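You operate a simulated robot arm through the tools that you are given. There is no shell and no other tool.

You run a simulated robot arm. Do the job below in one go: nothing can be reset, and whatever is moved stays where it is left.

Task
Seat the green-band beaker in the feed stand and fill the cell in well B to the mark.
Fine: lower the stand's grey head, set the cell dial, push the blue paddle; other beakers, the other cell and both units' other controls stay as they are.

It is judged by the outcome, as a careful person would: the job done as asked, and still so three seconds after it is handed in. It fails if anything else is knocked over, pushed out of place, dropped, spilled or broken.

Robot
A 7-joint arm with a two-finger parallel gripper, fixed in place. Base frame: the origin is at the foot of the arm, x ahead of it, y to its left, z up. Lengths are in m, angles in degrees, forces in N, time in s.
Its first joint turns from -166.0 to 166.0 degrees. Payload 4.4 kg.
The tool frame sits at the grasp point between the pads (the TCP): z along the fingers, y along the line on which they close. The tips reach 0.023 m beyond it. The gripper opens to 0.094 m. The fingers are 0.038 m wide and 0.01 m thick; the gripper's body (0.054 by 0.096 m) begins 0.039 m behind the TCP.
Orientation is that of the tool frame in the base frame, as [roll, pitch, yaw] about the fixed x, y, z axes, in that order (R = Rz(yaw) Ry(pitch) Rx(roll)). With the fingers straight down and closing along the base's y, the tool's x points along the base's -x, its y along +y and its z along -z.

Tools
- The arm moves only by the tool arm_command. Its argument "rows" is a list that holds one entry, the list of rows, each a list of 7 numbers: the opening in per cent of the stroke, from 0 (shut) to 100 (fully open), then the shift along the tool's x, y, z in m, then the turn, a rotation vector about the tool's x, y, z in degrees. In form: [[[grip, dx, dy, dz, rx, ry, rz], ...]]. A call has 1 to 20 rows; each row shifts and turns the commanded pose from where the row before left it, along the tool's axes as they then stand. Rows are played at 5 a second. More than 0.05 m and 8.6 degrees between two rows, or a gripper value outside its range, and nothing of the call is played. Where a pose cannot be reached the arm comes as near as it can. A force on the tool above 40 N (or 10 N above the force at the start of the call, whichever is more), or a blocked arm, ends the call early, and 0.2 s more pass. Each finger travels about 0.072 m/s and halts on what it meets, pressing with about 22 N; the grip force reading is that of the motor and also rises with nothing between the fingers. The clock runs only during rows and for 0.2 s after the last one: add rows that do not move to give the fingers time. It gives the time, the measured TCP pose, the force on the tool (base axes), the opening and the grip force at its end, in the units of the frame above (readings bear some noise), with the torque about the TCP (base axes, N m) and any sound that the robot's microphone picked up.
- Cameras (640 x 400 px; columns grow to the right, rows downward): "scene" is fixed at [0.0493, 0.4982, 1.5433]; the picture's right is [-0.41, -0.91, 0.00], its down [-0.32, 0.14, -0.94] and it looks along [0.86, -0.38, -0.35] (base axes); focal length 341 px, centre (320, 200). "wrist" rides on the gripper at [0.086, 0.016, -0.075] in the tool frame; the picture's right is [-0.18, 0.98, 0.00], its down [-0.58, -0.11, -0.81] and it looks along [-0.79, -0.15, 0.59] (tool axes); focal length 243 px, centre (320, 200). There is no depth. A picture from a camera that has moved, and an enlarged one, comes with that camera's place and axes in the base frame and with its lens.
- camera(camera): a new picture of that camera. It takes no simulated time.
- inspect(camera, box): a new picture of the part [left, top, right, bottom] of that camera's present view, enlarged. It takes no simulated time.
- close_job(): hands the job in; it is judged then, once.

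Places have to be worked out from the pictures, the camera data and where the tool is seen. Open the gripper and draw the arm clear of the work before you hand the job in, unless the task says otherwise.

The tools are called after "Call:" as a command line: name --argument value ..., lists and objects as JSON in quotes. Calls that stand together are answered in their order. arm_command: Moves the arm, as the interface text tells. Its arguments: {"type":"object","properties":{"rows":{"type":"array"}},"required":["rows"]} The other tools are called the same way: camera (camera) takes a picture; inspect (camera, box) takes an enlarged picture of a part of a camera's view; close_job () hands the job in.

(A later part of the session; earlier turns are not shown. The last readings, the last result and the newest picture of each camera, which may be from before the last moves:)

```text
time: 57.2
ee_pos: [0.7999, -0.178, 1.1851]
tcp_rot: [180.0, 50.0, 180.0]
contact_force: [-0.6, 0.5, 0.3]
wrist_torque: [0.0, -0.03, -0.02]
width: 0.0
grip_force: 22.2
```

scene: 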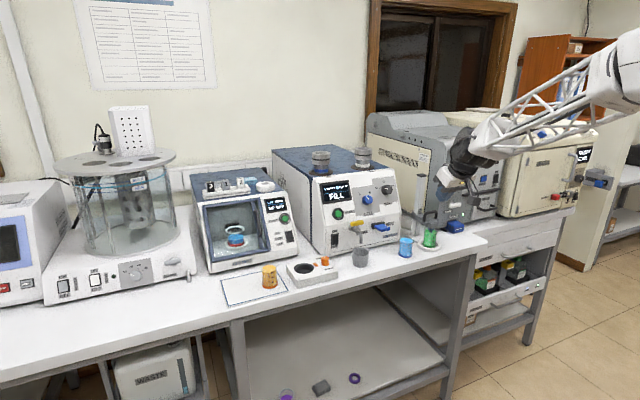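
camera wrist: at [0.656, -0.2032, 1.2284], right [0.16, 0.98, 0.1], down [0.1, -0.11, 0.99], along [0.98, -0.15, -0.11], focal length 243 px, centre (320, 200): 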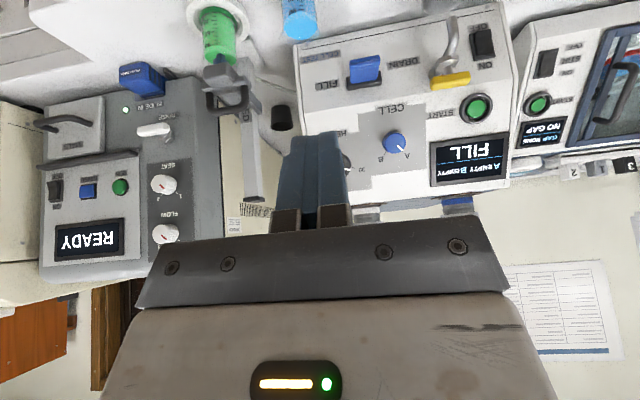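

That works. I continue to y≈−0.13 and take a look at the panel.

Call:
arm_command --rows '[[[0, 0, 0.025, 0, 0, 0, 0], [0, 0, 0.023, 0, 0, 0, 0], [0, 0, 0, 0, 0, 0, 0]]]'

Call:
camera --camera "wrist"

Call:
inspect --camera "wrist" --box '[240, 0, 440, 160]'

Call:
camera --camera "scene"

```text
time: 58.0
ee_pos: [0.802, -0.1312, 1.1858]
tcp_rot: [-180.0, 50.0, 179.9]
contact_force: [0.3, 0.6, -0.3]
wrist_torque: [0.0, 0.03, 0.02]
width: 0.0
grip_force: 22.1
```

```text
taken
camera wrist: at [0.6875, -0.1149, 1.1677], right [0.12, 0.98, 0.14], down [-0.24, -0.11, 0.96], along [0.96, -0.15, 0.23], focal length 243 px, centre (320, 200)
```

wrist: 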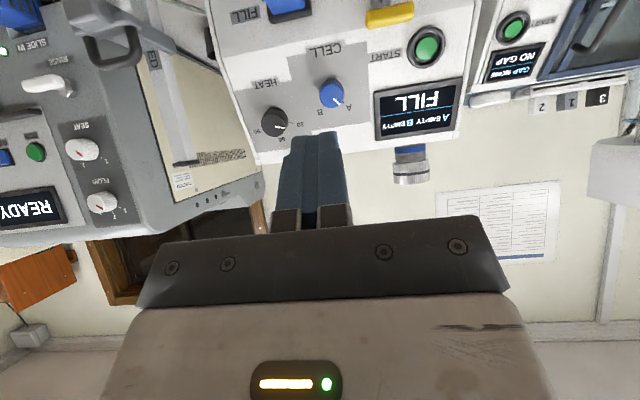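

```text
2.50 times, centred on (340, 80) of wrist
camera zoom: at [0.6875, -0.1149, 1.1677], right [0.12, 0.98, 0.14], down [-0.24, -0.11, 0.96], along [0.96, -0.15, 0.23], focal length 606 px, centre (270, 500)
```

zoom: 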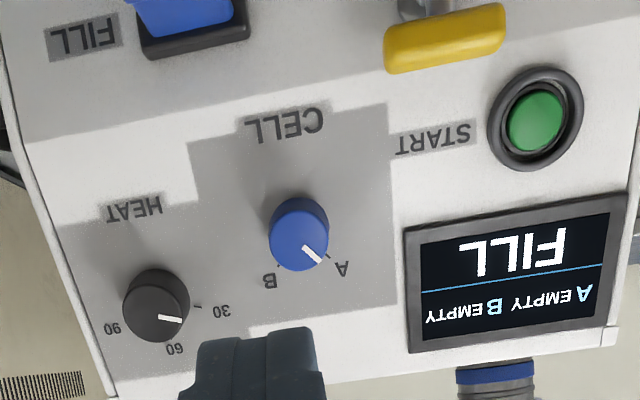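

```text
taken
```

scene: 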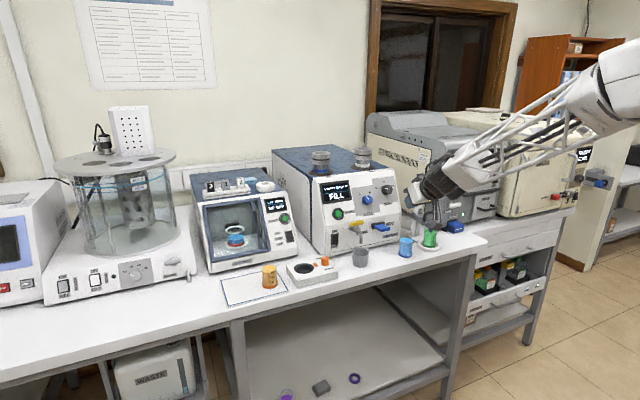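

Triangulating the labels gives no panel yaw and about 25° tilt; the dial axis meets the panel at ≈(1.0586, −0.132, 1.105), and A and B are 90° apart. I set the tool normal to the panel (25° below horizontal) and pre-roll −45° so that a +90° turn stays centred.

Call:
arm_command --rows '[[[30, 0, 0, 0, 0, -7.5, 0], [60, 0, 0, 0, 0, -7.5, 0], [60, 0, 0, 0, 0, 0, -7.5], [60, 0, 0, 0, 0, 0, -7.5], [60, 0, 0, 0, 0, 0, -7.5], [60, 0, 0, 0, 0, 0, -7.5], [60, 0, 0, 0, 0, 0, -7.5], [60, 0, 0, 0, 0, 0, -7.5], [60, 0, 0, 0, 0, 0, 0]]]'

Call:
camera --camera "wrist"

Call:
camera --camera "scene"

```text
time: 60.0
ee_pos: [0.8021, -0.1317, 1.1847]
tcp_rot: [-123.4, 39.8, -112.9]
contact_force: [0.1, 0.4, 0.4]
wrist_torque: [0.0, 0.0, 0.01]
width: 0.0564
grip_force: 0.0
```

```text
taken
camera wrist: at [0.7019, -0.1814, 1.1518], right [-0.24, 0.82, -0.51], down [-0.52, 0.33, 0.78], along [0.82, 0.46, 0.35], focal length 243 px, centre (320, 200)
```

wrist: 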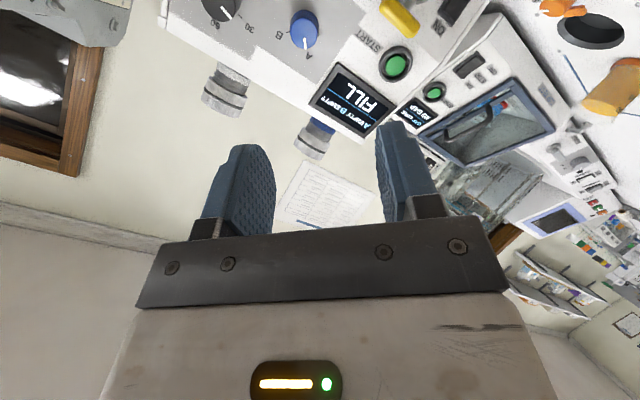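

```text
taken
```

scene: 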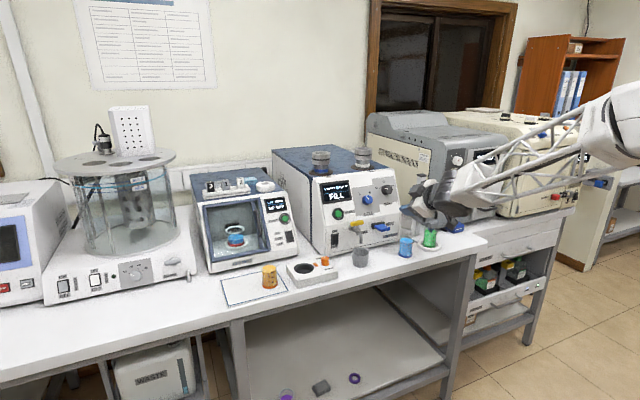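

The roll worked and the tool axis is normal to the panel. I move to a pre-grasp 9 cm off the panel on the dial's axis.

Call:
arm_command --rows '[[[60, -0.0051, -0.0051, 0.0353, 0, 0, 0], [60, -0.0051, -0.0051, 0.0353, 0, 0, 0], [60, -0.0051, -0.0051, 0.0353, 0, 0, 0], [60, -0.0051, -0.0051, 0.0353, 0, 0, 0], [60, -0.0051, -0.0051, 0.0353, 0, 0, 0], [60, 0, 0, 0, 0, 0, 0]]]'

Call:
camera --camera "wrist"

Call:
inspect --camera "scene" --box '[320, 160, 430, 250]'

```text
time: 61.4
ee_pos: [0.9759, -0.1307, 1.1427]
tcp_rot: [-123.3, 39.9, -112.9]
contact_force: [0.1, -0.6, 0.3]
wrist_torque: [-0.04, 0.04, 0.01]
width: 0.0565
grip_force: 0.1
```

```text
taken
camera wrist: at [0.8774, -0.1813, 1.1084], right [-0.24, 0.82, -0.51], down [-0.52, 0.33, 0.78], along [0.82, 0.46, 0.35], focal length 243 px, centre (320, 200)
```

wrist: 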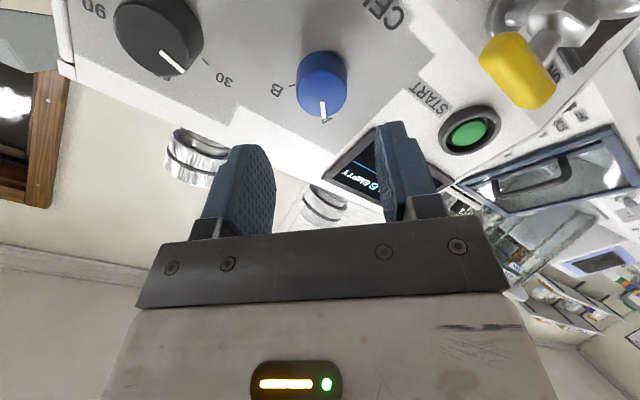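

```text
4.44 times, centred on (375, 205) of scene
camera zoom: at [0.0493, 0.4982, 1.5433], right [-0.41, -0.91, 0.0], down [-0.32, 0.14, -0.94], along [0.86, -0.38, -0.35], focal length 1514 px, centre (76, 178)
```

zoom: 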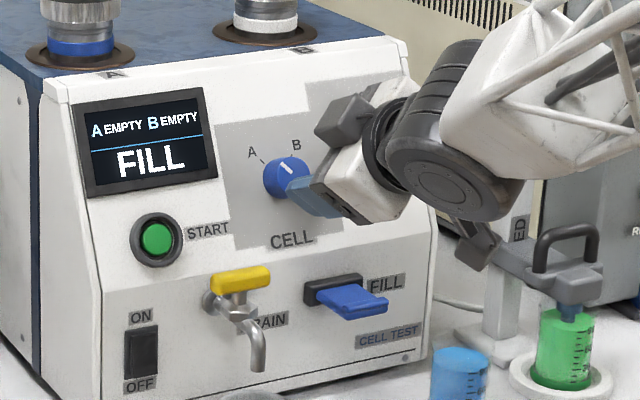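

The dial is centred on the tool axis to within ~1 mm. I advance along the axis to about 28 mm from the panel, fingers open around the knob.

Call:
arm_command --rows '[[[60, 0, 0.001, 0.0124, 0, 0, 0], [60, 0, 0, 0.0124, 0, 0, 0], [60, 0, 0, 0.0124, 0, 0, 0], [60, 0, 0, 0.0124, 0, 0, 0], [60, 0, 0, 0.0124, 0, 0, 0], [60, 0, 0, 0, 0, 0, 0]]]'

Call:
camera --camera "wrist"

Call:
inspect --camera "scene" --box '[330, 170, 400, 230]'

```text
time: 62.8
ee_pos: [1.0317, -0.1309, 1.1167]
tcp_rot: [-123.4, 39.9, -112.8]
contact_force: [0.1, -0.5, -0.6]
wrist_torque: [-0.03, 0.04, 0.03]
width: 0.0564
grip_force: 0.1
```

```text
taken
camera wrist: at [0.9327, -0.1809, 1.0826], right [-0.24, 0.83, -0.51], down [-0.52, 0.33, 0.78], along [0.82, 0.46, 0.35], focal length 243 px, centre (320, 200)
```

wrist: 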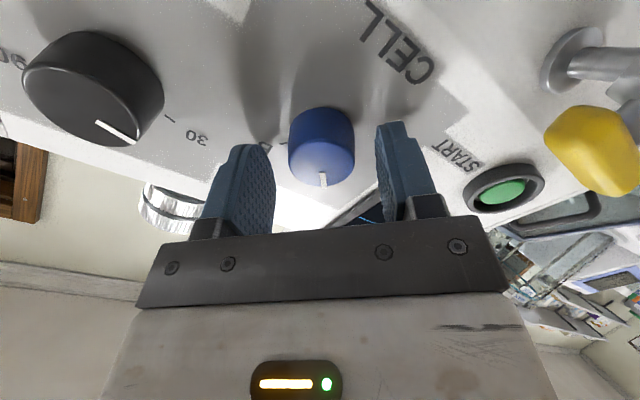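

```text
6.67 times, centred on (365, 200) of scene
camera zoom: at [0.0493, 0.4982, 1.5433], right [-0.41, -0.91, 0.0], down [-0.32, 0.14, -0.94], along [0.86, -0.38, -0.35], focal length 2270 px, centre (20, 200)
```

zoom: 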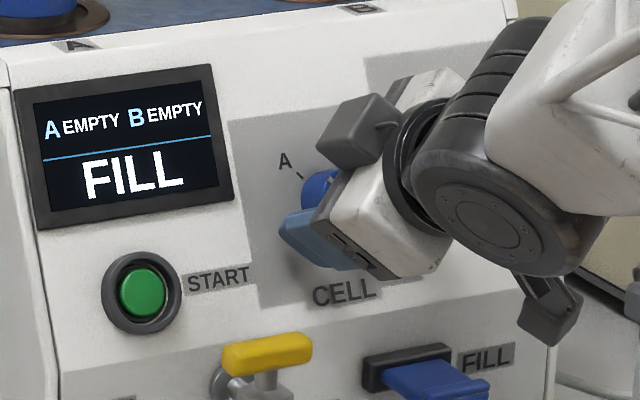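

The knob sits centred between the tips with ~10 mm overlap. I close on it.

Call:
arm_command --rows '[[[50, 0, 0, 0, 0, 0, 0], [40, 0, 0, 0, 0, 0, 0], [30, 0, 0, 0, 0, 0, 0], [20, 0, 0, 0, 0, 0, 0], [20, 0, 0, 0, 0, 0, 0], [20, 0, 0, 0, 0, 0, 0]]]'

Call:
camera --camera "wrist"

```text
time: 64.2
ee_pos: [1.0319, -0.1312, 1.1159]
tcp_rot: [-123.5, 39.8, -112.9]
contact_force: [-17.0, 25.1, -12.2]
wrist_torque: [0.37, 0.44, 0.53]
width: 0.0328
grip_force: 45.0
```

```text
taken
camera wrist: at [0.9323, -0.18, 1.0816], right [-0.24, 0.82, -0.51], down [-0.52, 0.33, 0.78], along [0.82, 0.46, 0.35], focal length 243 px, centre (320, 200)
```

wrist: 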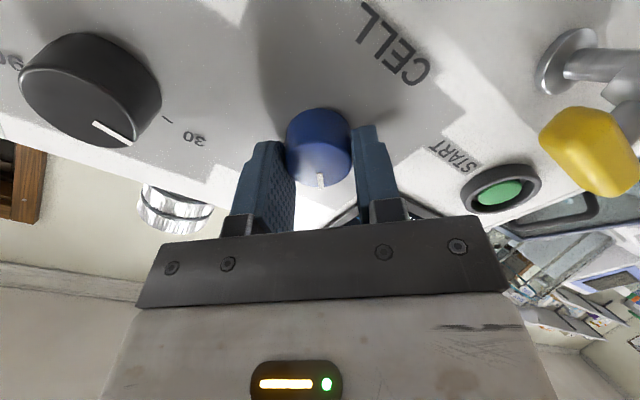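

The lateral force (~31 N along tool +y) shows I'm off-centre by a millimetre or so. I shift in +tool-y slightly to relieve it.

Call:
arm_command --rows '[[[20, 0, 0.001, 0, 0, 0, 0], [20, 0, 0, 0, 0, 0, 0]]]'

```text
time: 64.8
ee_pos: [1.0315, -0.1311, 1.1145]
tcp_rot: [-123.5, 39.8, -113.0]
contact_force: [-2.3, 19.4, -16.4]
wrist_torque: [0.32, 0.37, 0.43]
width: 0.0328
grip_force: 45.3
```

It dropped to ~25 N, so I continue shifting.

Call:
arm_command --rows '[[[20, 0, 0.001, 0, 0, 0, 0], [20, 0, 0.001, 0, 0, 0, 0], [20, 0, 0, 0, 0, 0, 0]]]'

```text
time: 65.6
ee_pos: [1.0323, -0.1316, 1.115]
tcp_rot: [-123.4, 39.8, -112.9]
contact_force: [17.5, -3.3, -10.8]
wrist_torque: [-0.09, 0.14, -0.17]
width: 0.0329
grip_force: 45.4
```

Lateral force is balanced, but an axial stress of ~20 N remains. I open briefly and regrip at this shifted position to get a stress-free grip.

Call:
arm_command --rows '[[[45, 0, 0, 0, 0, 0, 0], [50, 0, 0, 0, 0, 0, 0], [50, 0, 0, 0, 0, 0, 0]]]'

Call:
camera --camera "wrist"

Call:
arm_command --rows '[[[42, 0, 0, 0, 0, 0, 0], [38, 0, 0, 0, 0, 0, 0], [35, 0, 0, 0, 0, 0, 0], [32, 0, 0, 0, 0, 0, 0], [32, 0, 0, 0, 0, 0, 0]]]'

```text
time: 66.4
ee_pos: [1.0309, -0.1306, 1.1151]
tcp_rot: [-123.4, 39.8, -112.9]
contact_force: [0.1, -0.2, 0.9]
wrist_torque: [0.0, 0.02, -0.04]
width: 0.047
grip_force: 0.0
```

```text
taken
camera wrist: at [0.9318, -0.1791, 1.0814], right [-0.24, 0.83, -0.51], down [-0.52, 0.33, 0.78], along [0.82, 0.46, 0.35], focal length 243 px, centre (320, 200)
```

wrist: 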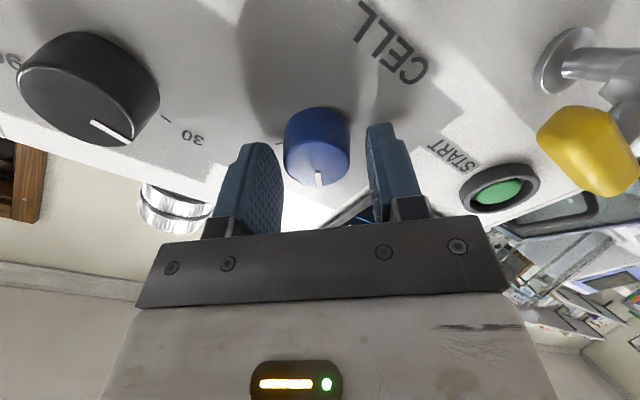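

```text
time: 67.6
ee_pos: [1.0321, -0.1298, 1.1143]
tcp_rot: [-123.4, 39.8, -112.9]
contact_force: [2.5, -7.5, 5.1]
wrist_torque: [-0.09, -0.19, -0.1]
width: 0.034
grip_force: 4.5
```

Now slightly over-shifted (−9 N). I shift back 0.8 mm and close to a firm grip.

Call:
arm_command --rows '[[[36, 0, -0.0008, 0, 0, 0, 0], [32, 0, 0, 0, 0, 0, 0], [28, 0, 0, 0, 0, 0, 0], [28, 0, 0, 0, 0, 0, 0], [28, 0, 0, 0, 0, 0, 0]]]'

```text
time: 68.8
ee_pos: [1.0319, -0.1301, 1.1164]
tcp_rot: [-123.4, 39.9, -112.9]
contact_force: [0.3, -10.2, 4.4]
wrist_torque: [-0.13, -0.09, -0.21]
width: 0.0331
grip_force: 44.9
```

Good grip with a small residual force. I turn +30° first and check that the dial follows.

Call:
arm_command --rows '[[[28, 0, 0, 0, 0, 0, 7.5], [28, 0, 0, 0, 0, 0, 7.5], [28, 0, 0, 0, 0, 0, 7.5], [28, 0, 0, 0, 0, 0, 7.5], [28, 0, 0, 0, 0, 0, 0]]]'

Call:
camera --camera "wrist"

Call:
inspect --camera "scene" --box '[330, 170, 400, 230]'

```text
time: 69.7
ee_pos: [1.0322, -0.1303, 1.1164]
tcp_rot: [-143.4, 58.4, -138.9]
contact_force: [6.1, -9.0, 0.3]
wrist_torque: [-0.15, 0.02, -0.23]
width: 0.0331
grip_force: 45.0
stopped in row 4: the force on the tool passed its limit at 43 N (the readings are from after the stop); the commanded pose is now the measured one
```

```text
taken
camera wrist: at [0.9266, -0.1457, 1.07], right [-0.07, 0.99, -0.15], down [-0.48, 0.1, 0.87], along [0.87, 0.13, 0.47], focal length 243 px, centre (320, 200)
```

wrist: 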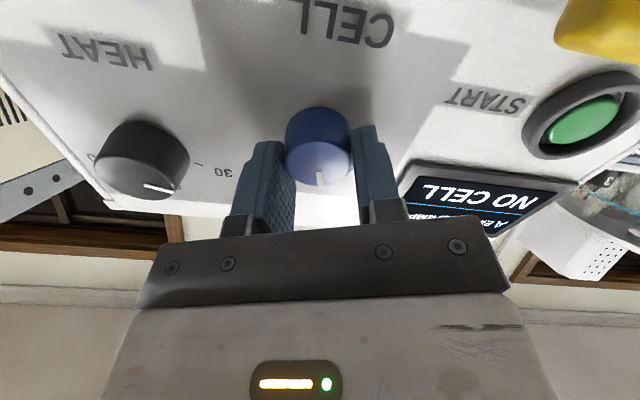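

```text
6.67 times, centred on (365, 200) of scene
camera zoom: at [0.0493, 0.4982, 1.5433], right [-0.41, -0.91, 0.0], down [-0.32, 0.14, -0.94], along [0.86, -0.38, -0.35], focal length 2270 px, centre (20, 200)
```

zoom: 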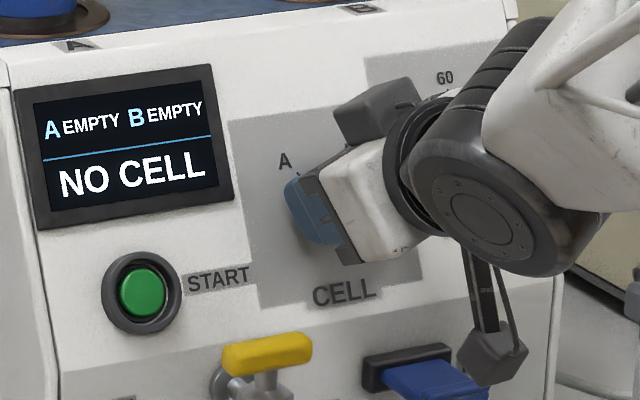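

The dial follows (display shows NO CELL between positions), though force peaked. I continue in smaller 4° steps.

Call:
arm_command --rows '[[[28, 0, 0, 0, 0, 0, 3], [28, 0, 0, 0, 0, 0, 4], [28, 0, 0, 0, 0, 0, 4], [28, 0, 0, 0, 0, 0, 4], [28, 0, 0, 0, 0, 0, 4], [28, 0, 0, 0, 0, 0, 0]]]'

```text
time: 70.9
ee_pos: [1.0307, -0.1321, 1.1175]
tcp_rot: [-174.1, 64.9, -173.7]
contact_force: [0.7, -9.0, -0.4]
wrist_torque: [-0.19, 0.15, -0.25]
width: 0.0328
grip_force: 45.0
stopped in row 5: the force on the tool passed its limit at 42 N (the readings are from after the stop); the commanded pose is now the measured one
```

About 42° turned so far. I continue in the same manner.

Call:
arm_command --rows '[[[28, 0, 0, 0, 0, 0, 3], [28, 0, 0, 0, 0, 0, 3], [28, 0, 0, 0, 0, 0, 3], [28, 0, 0, 0, 0, 0, 3], [28, 0, 0, 0, 0, 0, 3], [28, 0, 0, 0, 0, 0, 3], [28, 0, 0, 0, 0, 0, 0]]]'

Call:
camera --camera "wrist"

```text
time: 72.4
ee_pos: [1.0314, -0.1342, 1.1167]
tcp_rot: [150.5, 60.9, 146.8]
contact_force: [-4.9, -8.0, 0.5]
wrist_torque: [-0.15, 0.15, -0.2]
width: 0.0328
grip_force: 45.4
stopped in row 7: the force on the tool passed its limit at 41 N (the readings are from after the stop); the commanded pose is now the measured one
```

```text
taken
camera wrist: at [0.9301, -0.0952, 1.077], right [0.19, 0.9, 0.4], down [-0.51, -0.25, 0.82], along [0.84, -0.36, 0.41], focal length 243 px, centre (320, 200)
```

wrist: 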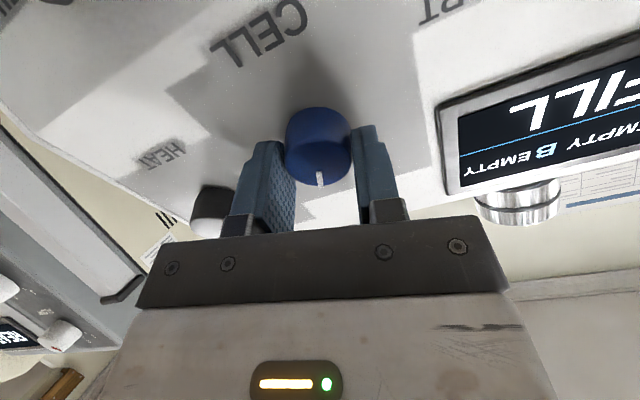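

Display shows FILL again at about 61° of turn; I continue to the full ~90° (B mark).

Call:
arm_command --rows '[[[28, 0, 0, 0, 0, 0, 3], [28, 0, 0, 0, 0, 0, 3], [28, 0, 0, 0, 0, 0, 3], [28, 0, 0, 0, 0, 0, 3], [28, 0, 0, 0, 0, 0, 3], [28, 0, 0, 0, 0, 0, 0]]]'

Call:
inspect --camera "scene" --box '[330, 170, 400, 230]'

Call:
inspect --camera "wrist" --box '[220, 70, 420, 220]'

```text
time: 73.8
ee_pos: [1.032, -0.1345, 1.1162]
tcp_rot: [132.7, 51.5, 125.6]
contact_force: [0.0, -31.0, -5.2]
wrist_torque: [-0.35, 0.1, -0.56]
width: 0.0325
grip_force: 44.7
```

```text
6.67 times, centred on (365, 200) of scene
camera zoom: at [0.0493, 0.4982, 1.5433], right [-0.41, -0.91, 0.0], down [-0.32, 0.14, -0.94], along [0.86, -0.38, -0.35], focal length 2270 px, centre (20, 200)
```

zoom: 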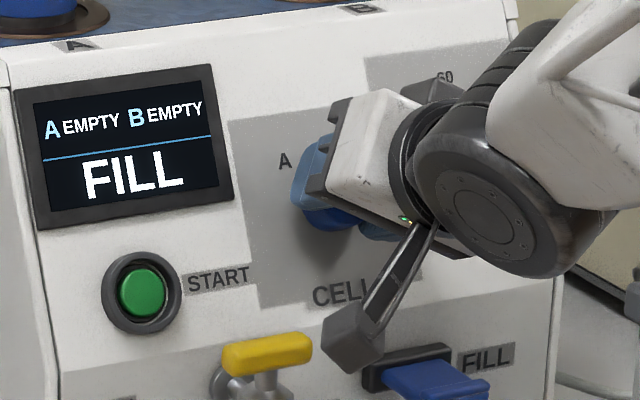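

```text
2.67 times, centred on (320, 145) of wrist
camera zoom: at [0.9348, -0.0764, 1.0873], right [0.28, 0.75, 0.59], down [-0.54, -0.38, 0.75], along [0.79, -0.53, 0.3], focal length 647 px, centre (320, 347)
```

zoom: 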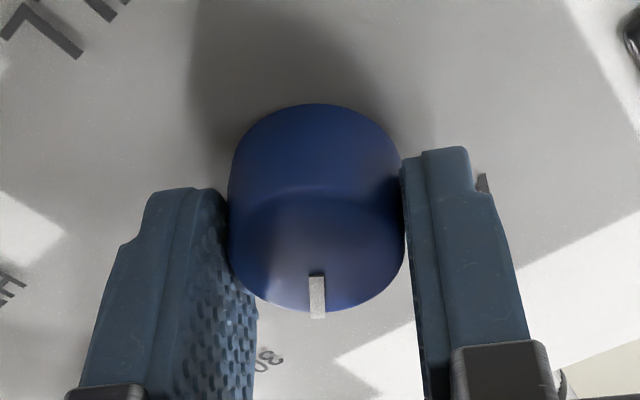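

Pointer is at ~30° right of vertical, ~15° short of B. I relieve the lateral load (shift −y 1.5 mm) and turn the rest.

Call:
arm_command --rows '[[[28, -0.00075, -0.0013, 0, 0, 0, 0], [28, 0, 0, 0, 0, 0, 3], [28, 0, 0, 0, 0, 0, 3], [28, 0, 0, 0, 0, 0, 3], [28, 0, 0, 0, 0, 0, 0]]]'

```text
time: 75.0
ee_pos: [1.0327, -0.1346, 1.1163]
tcp_rot: [126.2, 44.6, 117.0]
contact_force: [-1.8, -21.1, -5.4]
wrist_torque: [-0.41, 0.13, -0.32]
width: 0.035
grip_force: 10.0
```

Roll is about 39° now. The grip reading changed, so I look.

Call:
inspect --camera "wrist" --box '[220, 70, 420, 220]'

Call:
inspect --camera "scene" --box '[330, 170, 400, 230]'

```text
2.67 times, centred on (320, 145) of wrist
camera zoom: at [0.9397, -0.0676, 1.0971], right [0.33, 0.64, 0.69], down [-0.57, -0.45, 0.69], along [0.75, -0.62, 0.22], focal length 647 px, centre (320, 347)
```

zoom: 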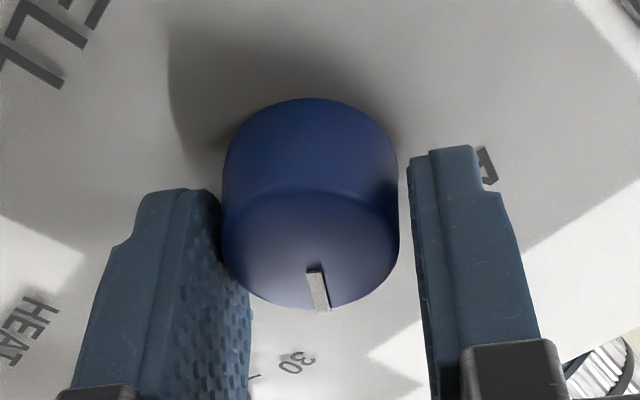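

```text
6.67 times, centred on (365, 200) of scene
camera zoom: at [0.0493, 0.4982, 1.5433], right [-0.41, -0.91, 0.0], down [-0.32, 0.14, -0.94], along [0.86, -0.38, -0.35], focal length 2270 px, centre (20, 200)
```

zoom: 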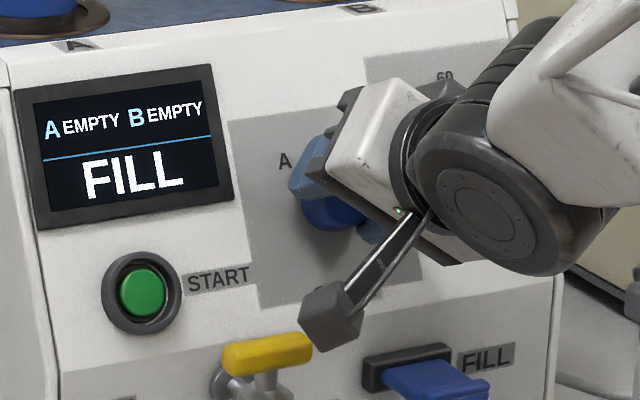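

Only one finger is touching now; the tool needs to shift about 1.5 mm toward −tool-y. I correct this and turn further.

Call:
arm_command --rows '[[[40, 0, -0.0015, 0, 0, 0, 0], [40, 0, -0.0005, 0, 0, 0, 0], [32, 0, 0, 0, 0, 0, 0], [25, 0, 0, 0, 0, 0, 0], [25, 0, 0, 0, 0, 0, 0]]]'

Call:
inspect --camera "wrist" --box '[220, 70, 420, 220]'

```text
time: 76.2
ee_pos: [1.0315, -0.1349, 1.1146]
tcp_rot: [126.3, 44.6, 117.0]
contact_force: [-2.0, 6.7, -0.4]
wrist_torque: [0.08, 0.01, 0.14]
width: 0.0329
grip_force: 44.1
```

```text
2.67 times, centred on (320, 145) of wrist
camera zoom: at [0.9392, -0.068, 1.0963], right [0.32, 0.64, 0.69], down [-0.57, -0.45, 0.69], along [0.75, -0.62, 0.22], focal length 647 px, centre (320, 347)
```

zoom: 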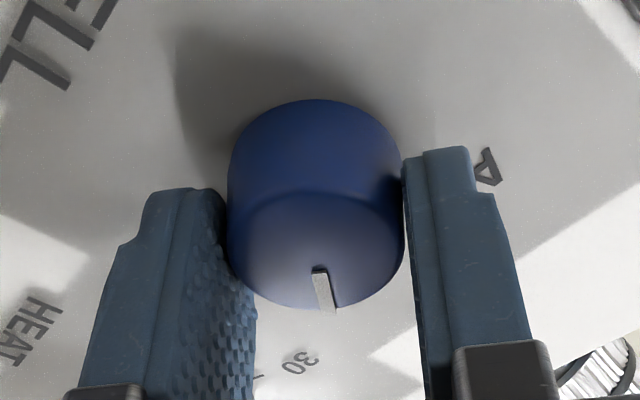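

Balanced grip again; the dial still needs about 15°. I turn in 2.5° steps.

Call:
arm_command --rows '[[[25, 0, 0, 0, 0, 0, 2.5], [25, 0, 0, 0, 0, 0, 2.5], [25, 0, 0, 0, 0, 0, 2.5], [25, 0, 0, 0, 0, 0, 2.5], [25, 0, 0, 0, 0, 0, 2.5], [25, 0, 0, 0, 0, 0, 2.5], [25, 0, 0, 0, 0, 0, 0]]]'

Call:
inspect --camera "wrist" --box '[220, 70, 420, 220]'

```text
time: 77.8
ee_pos: [1.0308, -0.1363, 1.1156]
tcp_rot: [119.7, 32.0, 106.6]
contact_force: [-2.0, -1.9, -2.5]
wrist_torque: [-0.74, 0.06, 0.44]
width: 0.0326
grip_force: 45.1
```

```text
2.67 times, centred on (320, 145) of wrist
camera zoom: at [0.9472, -0.0563, 1.1131], right [0.38, 0.42, 0.82], down [-0.63, -0.53, 0.57], along [0.68, -0.73, 0.06], focal length 647 px, centre (320, 347)
```

zoom: 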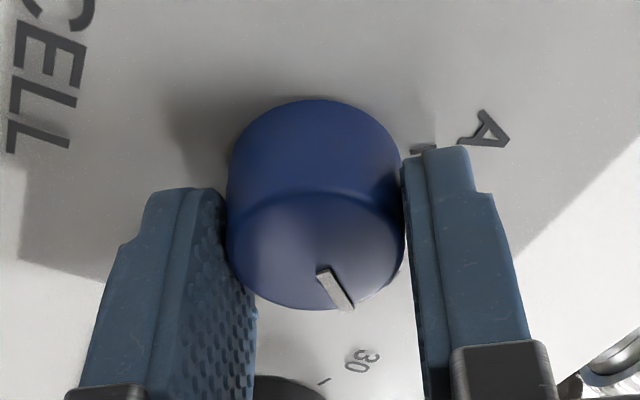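

The tool turned on but the dial resists with ~0.9 N·m, so it is likely at its end stop. I release, back off and look at pointer versus the B mark.

Call:
arm_command --rows '[[[40, 0, 0, 0, 0, 0, 0], [55, 0, 0, 0, 0, 0, 0], [60, 0, 0, 0, 0, 0, 0], [60, 0, 0, -0.02, 0, 0, 0], [60, 0, 0, -0.03, 0, 0, 0], [60, 0, 0, -0.03, 0, 0, 0], [60, 0, 0, -0.03, 0, 0, 0]]]'

Call:
camera --camera "wrist"

Call:
inspect --camera "scene" --box '[330, 170, 400, 230]'

```text
time: 79.4
ee_pos: [0.9333, -0.1357, 1.1603]
tcp_rot: [119.8, 32.0, 106.6]
contact_force: [-0.5, -0.1, 1.2]
wrist_torque: [-0.02, -0.01, 0.0]
width: 0.0562
grip_force: 0.0
```

```text
taken
camera wrist: at [0.8484, -0.0567, 1.1587], right [0.38, 0.42, 0.82], down [-0.63, -0.53, 0.57], along [0.68, -0.73, 0.06], focal length 243 px, centre (320, 200)
```

wrist: 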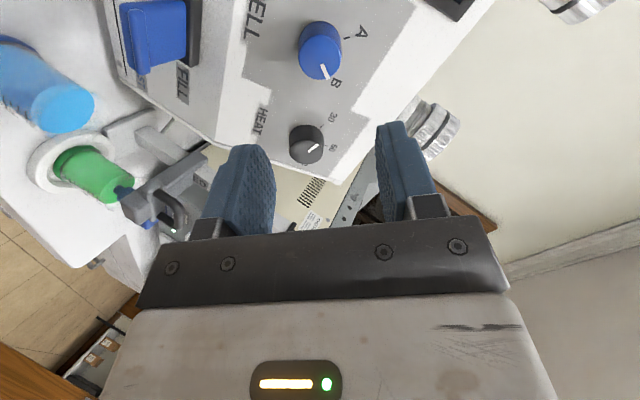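

```text
6.67 times, centred on (365, 200) of scene
camera zoom: at [0.0493, 0.4982, 1.5433], right [-0.41, -0.91, 0.0], down [-0.32, 0.14, -0.94], along [0.86, -0.38, -0.35], focal length 2270 px, centre (20, 200)
```

zoom: 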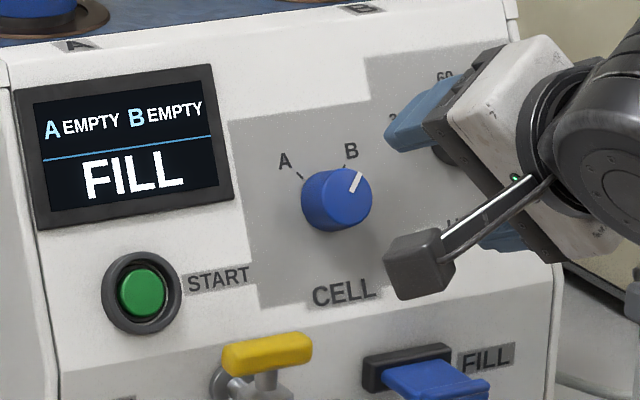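

The pointer looks on B. I zoom to confirm B alignment and that HEAT is untouched.

Call:
inspect --camera "wrist" --box '[250, 0, 400, 180]'

Call:
inspect --camera "scene" --box '[355, 185, 385, 205]'

```text
2.22 times, centred on (325, 90) of wrist
camera zoom: at [0.8484, -0.0567, 1.1587], right [0.38, 0.42, 0.82], down [-0.63, -0.53, 0.57], along [0.68, -0.73, 0.06], focal length 539 px, centre (309, 444)
```

zoom: 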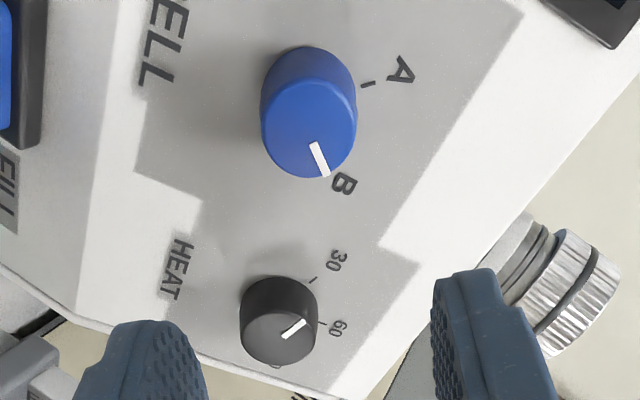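

```text
16.00 times, centred on (370, 195) of scene
camera zoom: at [0.0493, 0.4982, 1.5433], right [-0.41, -0.91, 0.0], down [-0.32, 0.14, -0.94], along [0.86, -0.38, -0.35], focal length 5449 px, centre (-480, 280)
```

zoom: 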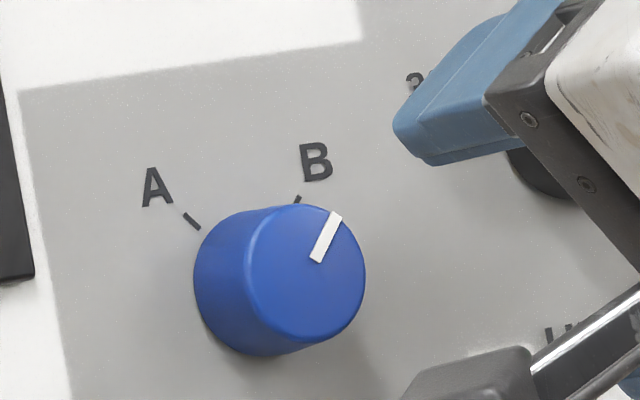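

The pointer is on B and HEAT is unchanged; the display still reads B EMPTY / FILL. I unroll the tool to neutral, pitch to 40°, and close the fingers, then study the FILL paddle.

Call:
arm_command --rows '[[[40, 0, 0, -0.03, 0, 0, 0], [20, 0, 0, -0.03, 0, 0, 0], [0, 0, 0, 0, 0, 0, -7.75], [0, 0, 0, 0, 0, 0, -7.75], [0, 0, 0, 0, 0, 0, -7.75], [0, 0, 0, 0, 0, 0, -7.75], [0, 0, 0, 0, 0, 0, -7.75], [0, 0, 0, 0, 0, 0, -7.75], [0, 0, 0, 0, 0, 0, -7.7], [0, 0, 0, 0, 0, 7.5, 0], [0, 0, 0, 0, 0, 7.5, 0], [0, 0, 0, 0, 0, 0, 0]]]'

Call:
camera --camera "wrist"

Call:
inspect --camera "scene" --box '[350, 205, 400, 245]'

```text
time: 82.0
ee_pos: [0.8799, -0.1315, 1.1883]
tcp_rot: [178.9, 55.2, 179.7]
contact_force: [0.4, -0.1, 0.7]
wrist_torque: [0.0, 0.01, 0.03]
width: 0.0001
grip_force: 21.2
out of reach, approached as far as the arm can: row 11
```

```text
taken
camera wrist: at [0.7668, -0.1168, 1.1609], right [0.09, 0.98, 0.16], down [-0.33, -0.13, 0.94], along [0.94, -0.14, 0.31], focal length 243 px, centre (320, 200)
```

wrist: 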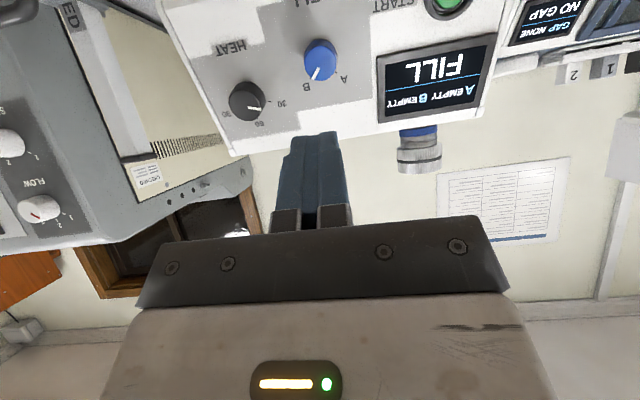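

```text
10.00 times, centred on (375, 225) of scene
camera zoom: at [0.0493, 0.4982, 1.5433], right [-0.41, -0.91, 0.0], down [-0.32, 0.14, -0.94], along [0.86, -0.38, -0.35], focal length 3406 px, centre (-230, -50)
```

zoom: 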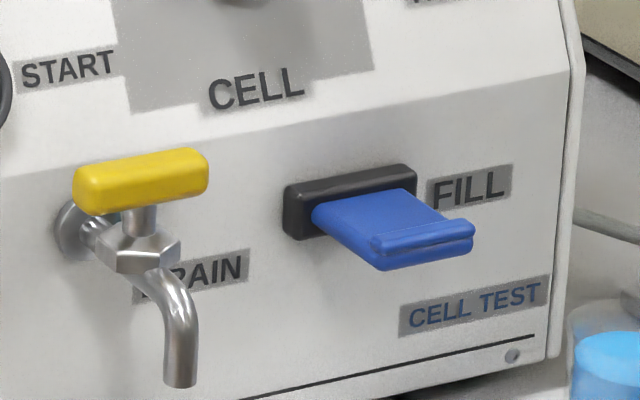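

The paddle is a tab sticking out of a slot: from ≈(1.006, −0.168, 1.02) to its lip at (0.971, −0.169, 1.018). I go to a point above it with closed fingers.

Call:
arm_command --rows '[[[0, 0.01045, -0.0094, 0.0301, 0, 0, 0], [0, 0.01045, -0.0094, 0.0301, 0, 0, 0], [0, 0.01045, -0.0094, 0.0301, 0, 0, 0], [0, 0.01045, -0.0094, 0.0301, 0, 0, 0], [0, 0, 0, 0, 0, 0, 0]]]'

Call:
camera --camera "wrist"

Call:
inspect --camera "scene" --box '[330, 170, 410, 245]'

```text
time: 83.2
ee_pos: [0.9534, -0.1647, 1.0865]
tcp_rot: [178.7, 55.2, 179.7]
contact_force: [0.6, -1.0, -0.1]
wrist_torque: [0.02, 0.0, 0.01]
width: 0.0
grip_force: 22.2
```

```text
taken
camera wrist: at [0.8415, -0.1507, 1.0577], right [0.09, 0.98, 0.16], down [-0.33, -0.13, 0.94], along [0.94, -0.14, 0.31], focal length 243 px, centre (320, 200)
```

wrist: 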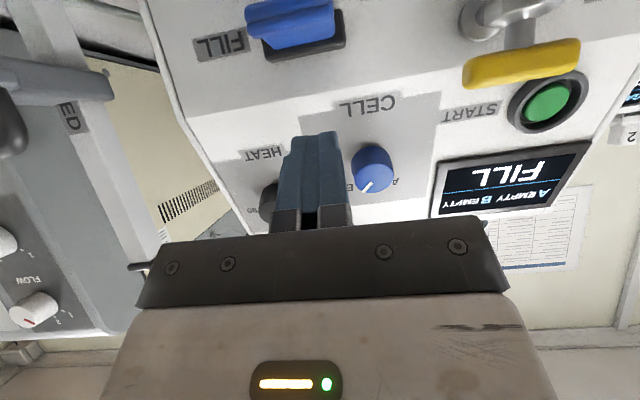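

```text
5.33 times, centred on (370, 208) of scene
camera zoom: at [0.0493, 0.4982, 1.5433], right [-0.41, -0.91, 0.0], down [-0.32, 0.14, -0.94], along [0.86, -0.38, -0.35], focal length 1816 px, centre (53, 160)
```

zoom: 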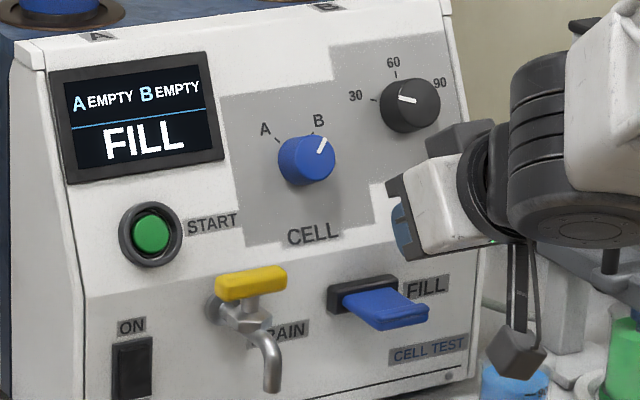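

HEAT still as before, dial on B. The paddle is centred near y≈−0.171; I move just above its outer half.

Call:
arm_command --rows '[[[0, 0.00705, -0.002, 0.01, 0, 0, 0], [0, 0.00705, -0.002, 0.01, 0, 0, 0], [0, 0.00705, -0.002, 0.01, 0, 0, 0], [0, 0, 0, 0, 0, 0, 0]]]'

Call:
inspect --camera "scene" --box '[355, 205, 405, 245]'

Call:
camera --camera "wrist"

```text
time: 84.2
ee_pos: [0.9658, -0.1723, 1.0513]
tcp_rot: [178.6, 55.2, 179.7]
contact_force: [0.2, -0.5, -0.5]
wrist_torque: [0.03, 0.0, 0.02]
width: 0.0
grip_force: 22.3
```

```text
10.00 times, centred on (380, 225) of scene
camera zoom: at [0.0493, 0.4982, 1.5433], right [-0.41, -0.91, 0.0], down [-0.32, 0.14, -0.94], along [0.86, -0.38, -0.35], focal length 3406 px, centre (-280, -50)
```

zoom: 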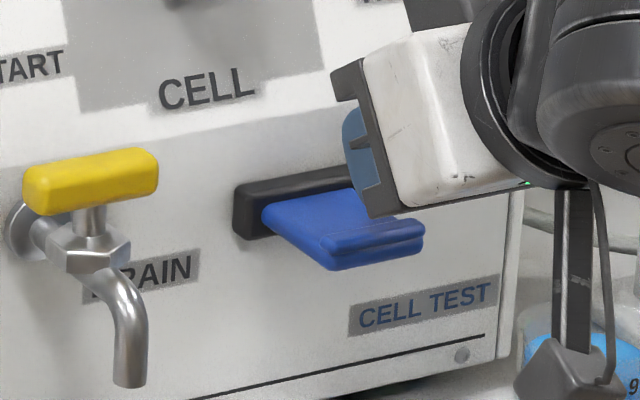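

```text
taken
camera wrist: at [0.854, -0.157, 1.0226], right [0.09, 0.98, 0.16], down [-0.33, -0.13, 0.94], along [0.94, -0.14, 0.31], focal length 243 px, centre (320, 200)
```

wrist: 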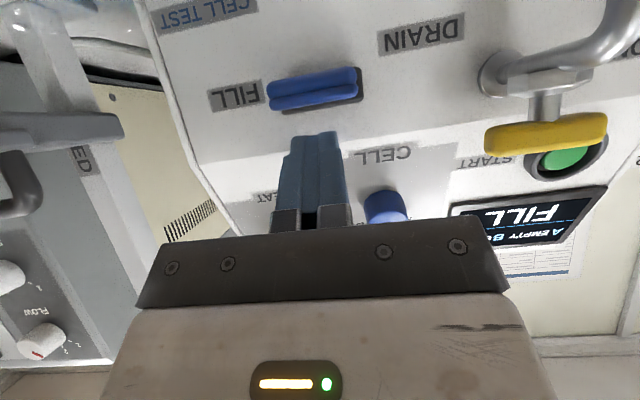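

Aligned over the paddle, about 1 cm above it. I lower in small steps until contact.

Call:
arm_command --rows '[[[0, 0.00246, 0, 0.00171, 0, 0, 0], [0, 0.00246, 0, 0.00171, 0, 0, 0], [0, 0.00246, 0, 0.00171, 0, 0, 0]]]'

Call:
camera --camera "wrist"

Call:
inspect --camera "scene" --box '[310, 175, 400, 245]'

```text
time: 85.0
ee_pos: [0.9655, -0.172, 1.042]
tcp_rot: [178.7, 55.2, 179.8]
contact_force: [0.1, 0.5, -0.1]
wrist_torque: [-0.01, -0.01, -0.04]
width: 0.0
grip_force: 21.2
```

```text
taken
camera wrist: at [0.8538, -0.1573, 1.0139], right [0.09, 0.98, 0.16], down [-0.33, -0.13, 0.94], along [0.94, -0.14, 0.31], focal length 243 px, centre (320, 200)
```

wrist: 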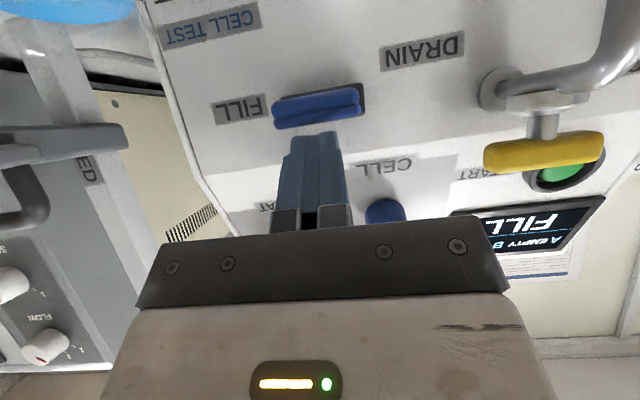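

```text
5.71 times, centred on (355, 210) of scene
camera zoom: at [0.0493, 0.4982, 1.5433], right [-0.41, -0.91, 0.0], down [-0.32, 0.14, -0.94], along [0.86, -0.38, -0.35], focal length 1946 px, centre (120, 143)
```

zoom: 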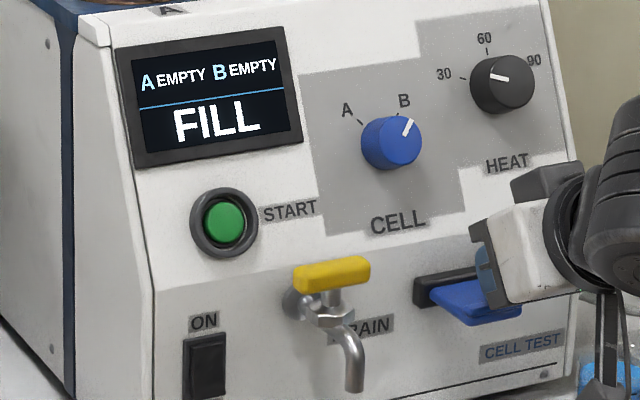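

Nearly touching. I press 4 mm more in 2 mm steps and check the display.

Call:
arm_command --rows '[[[0, 0.00164, 0, 0.00114, 0, 0, 0], [0, 0.00164, 0, 0.00114, 0, 0, 0]]]'

Call:
inspect --camera "scene" --box '[310, 175, 400, 245]'

Call:
inspect --camera "wrist" --box '[250, 60, 390, 160]'

```text
time: 85.6
ee_pos: [0.9688, -0.1718, 1.0372]
tcp_rot: [178.8, 55.2, 179.8]
contact_force: [0.1, -0.6, 0.5]
wrist_torque: [-0.02, -0.01, -0.01]
width: 0.0
grip_force: 21.3
```

```text
5.71 times, centred on (355, 210) of scene
camera zoom: at [0.0493, 0.4982, 1.5433], right [-0.41, -0.91, 0.0], down [-0.32, 0.14, -0.94], along [0.86, -0.38, -0.35], focal length 1946 px, centre (120, 143)
```

zoom: 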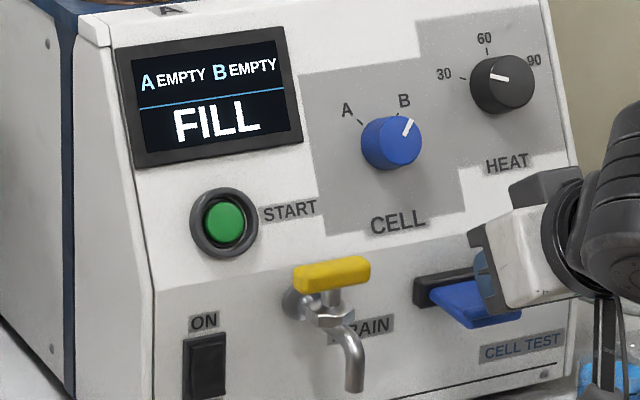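

```text
4.00 times, centred on (320, 110) of wrist
camera zoom: at [0.8553, -0.1574, 1.0099], right [0.09, 0.98, 0.16], down [-0.33, -0.13, 0.94], along [0.94, -0.14, 0.31], focal length 970 px, centre (320, 560)
```

zoom: 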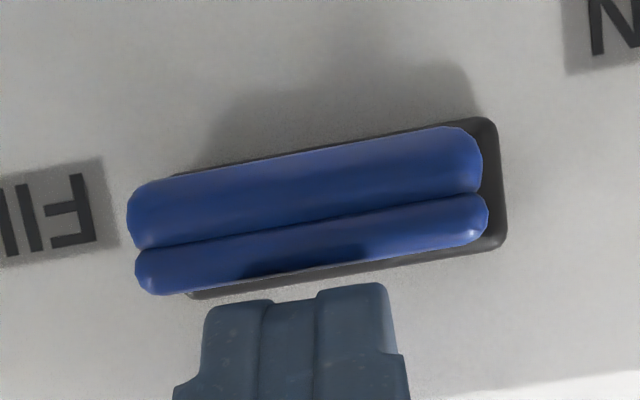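

Still about 3 mm gap (the tip's shadow is on the lip). I go 3 mm further and look.

Call:
arm_command --rows '[[[0, 0.00164, 0, 0.00114, 0, 0, 0], [0, 0.00123, 0, 0.00086, 0, 0, 0]]]'

Call:
inspect --camera "scene" --box '[310, 175, 400, 245]'

Call:
inspect --camera "wrist" --box '[250, 60, 390, 160]'

```text
time: 86.2
ee_pos: [0.9666, -0.1729, 1.0346]
tcp_rot: [178.8, 55.2, 179.7]
contact_force: [-0.2, -0.1, 1.6]
wrist_torque: [-0.03, -0.03, 0.0]
width: 0.0001
grip_force: 22.1
```

```text
5.71 times, centred on (355, 210) of scene
camera zoom: at [0.0493, 0.4982, 1.5433], right [-0.41, -0.91, 0.0], down [-0.32, 0.14, -0.94], along [0.86, -0.38, -0.35], focal length 1946 px, centre (120, 143)
```

zoom: 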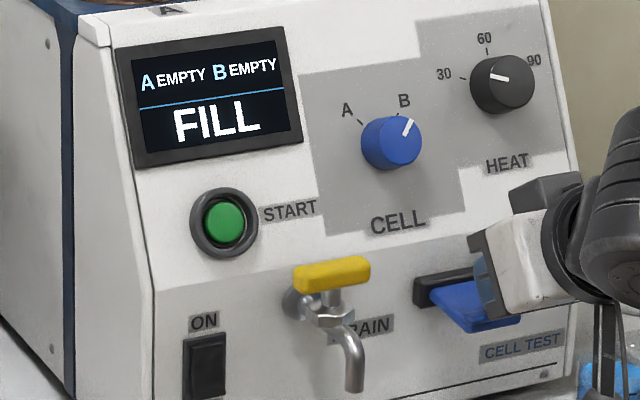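

```text
4.00 times, centred on (320, 110) of wrist
camera zoom: at [0.8549, -0.1574, 1.0067], right [0.09, 0.98, 0.16], down [-0.33, -0.13, 0.94], along [0.94, -0.14, 0.31], focal length 970 px, centre (320, 560)
```

zoom: 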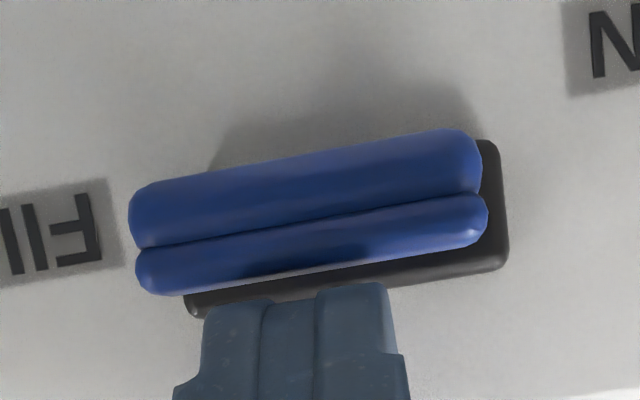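

The paddle is now moving with the tip (1.6 N). I press 3 mm further and check the display.

Call:
arm_command --rows '[[[0, 0.00164, 0, 0.00114, 0, 0, 0], [0, 0.00123, 0, 0.00086, 0, 0, 0]]]'

Call:
inspect --camera "scene" --box '[310, 140, 400, 245]'

Call:
inspect --camera "wrist" --box '[250, 60, 390, 160]'

```text
time: 86.8
ee_pos: [0.9668, -0.1724, 1.0299]
tcp_rot: [178.7, 55.2, 179.8]
contact_force: [0.1, 0.7, 1.7]
wrist_torque: [0.01, 0.0, 0.03]
width: 0.0
grip_force: 21.5
```

```text
3.81 times, centred on (355, 192) of scene
camera zoom: at [0.0493, 0.4982, 1.5433], right [-0.41, -0.91, 0.0], down [-0.32, 0.14, -0.94], along [0.86, -0.38, -0.35], focal length 1297 px, centre (187, 229)
```

zoom: 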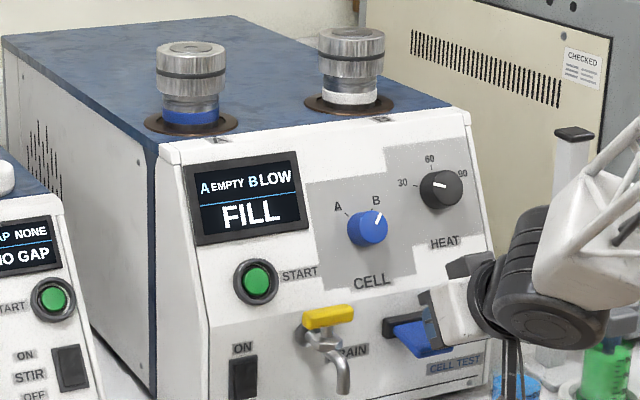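

```text
4.00 times, centred on (320, 110) of wrist
camera zoom: at [0.8548, -0.1573, 1.0034], right [0.09, 0.98, 0.16], down [-0.33, -0.13, 0.94], along [0.94, -0.14, 0.31], focal length 970 px, centre (320, 560)
```

zoom: 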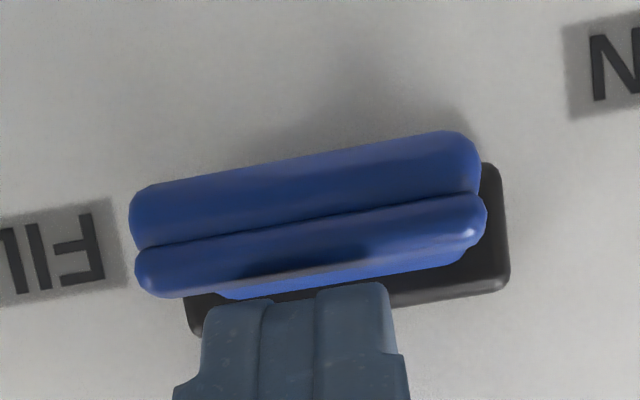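

B now reads LOW: filling is running. I hold the paddle in brief 0.4 s slices and watch the display.

Call:
arm_command --rows '[[[0, 0, 0, 0, 0, 0, 0]]]'

Call:
inspect --camera "scene" --box '[325, 170, 365, 205]'

```text
time: 87.2
ee_pos: [0.9674, -0.172, 1.0304]
tcp_rot: [178.6, 55.1, 179.7]
contact_force: [0.1, 0.4, 2.3]
wrist_torque: [0.02, 0.01, 0.01]
width: 0.0002
grip_force: 21.8
```

```text
11.43 times, centred on (345, 188) of scene
camera zoom: at [0.0493, 0.4982, 1.5433], right [-0.41, -0.91, 0.0], down [-0.32, 0.14, -0.94], along [0.86, -0.38, -0.35], focal length 3892 px, centre (34, 343)
```

zoom: 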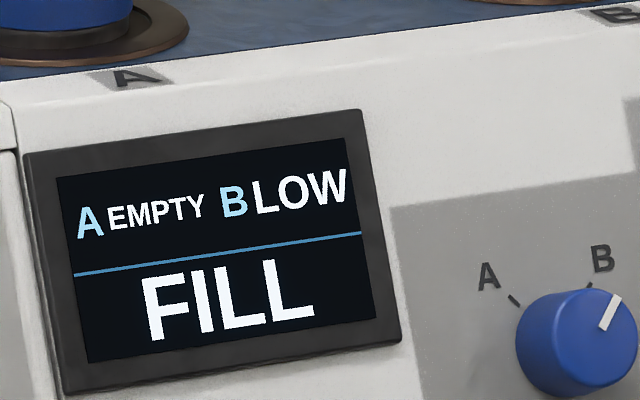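

Still LOW; another slice.

Call:
arm_command --rows '[[[0, 0, 0, 0, 0, 0, 0]]]'

Call:
inspect --camera "scene" --box '[325, 170, 365, 205]'

Call:
inspect --camera "scene" --box '[410, 195, 460, 255]'

```text
time: 87.6
ee_pos: [0.9667, -0.1721, 1.0311]
tcp_rot: [178.7, 55.3, 179.7]
contact_force: [-0.8, 0.8, 1.8]
wrist_torque: [0.0, 0.01, 0.03]
width: 0.0001
grip_force: 21.8
```

```text
11.43 times, centred on (345, 188) of scene
camera zoom: at [0.0493, 0.4982, 1.5433], right [-0.41, -0.91, 0.0], down [-0.32, 0.14, -0.94], along [0.86, -0.38, -0.35], focal length 3892 px, centre (34, 343)
```

zoom: 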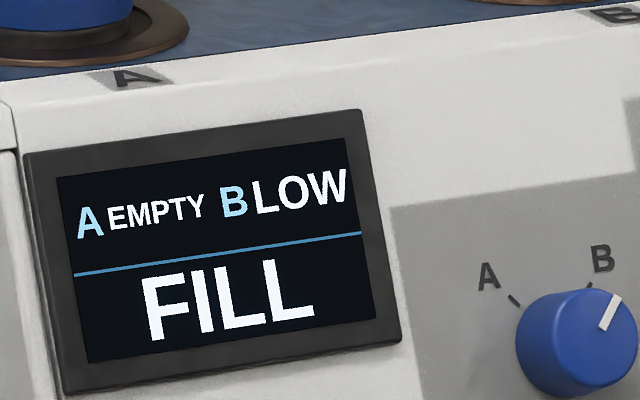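

```text
6.67 times, centred on (435, 225) of scene
camera zoom: at [0.0493, 0.4982, 1.5433], right [-0.41, -0.91, 0.0], down [-0.32, 0.14, -0.94], along [0.86, -0.38, -0.35], focal length 2270 px, centre (-447, 33)
```

zoom: 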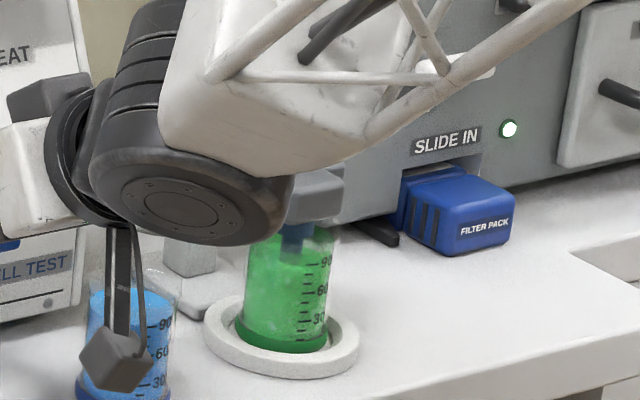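

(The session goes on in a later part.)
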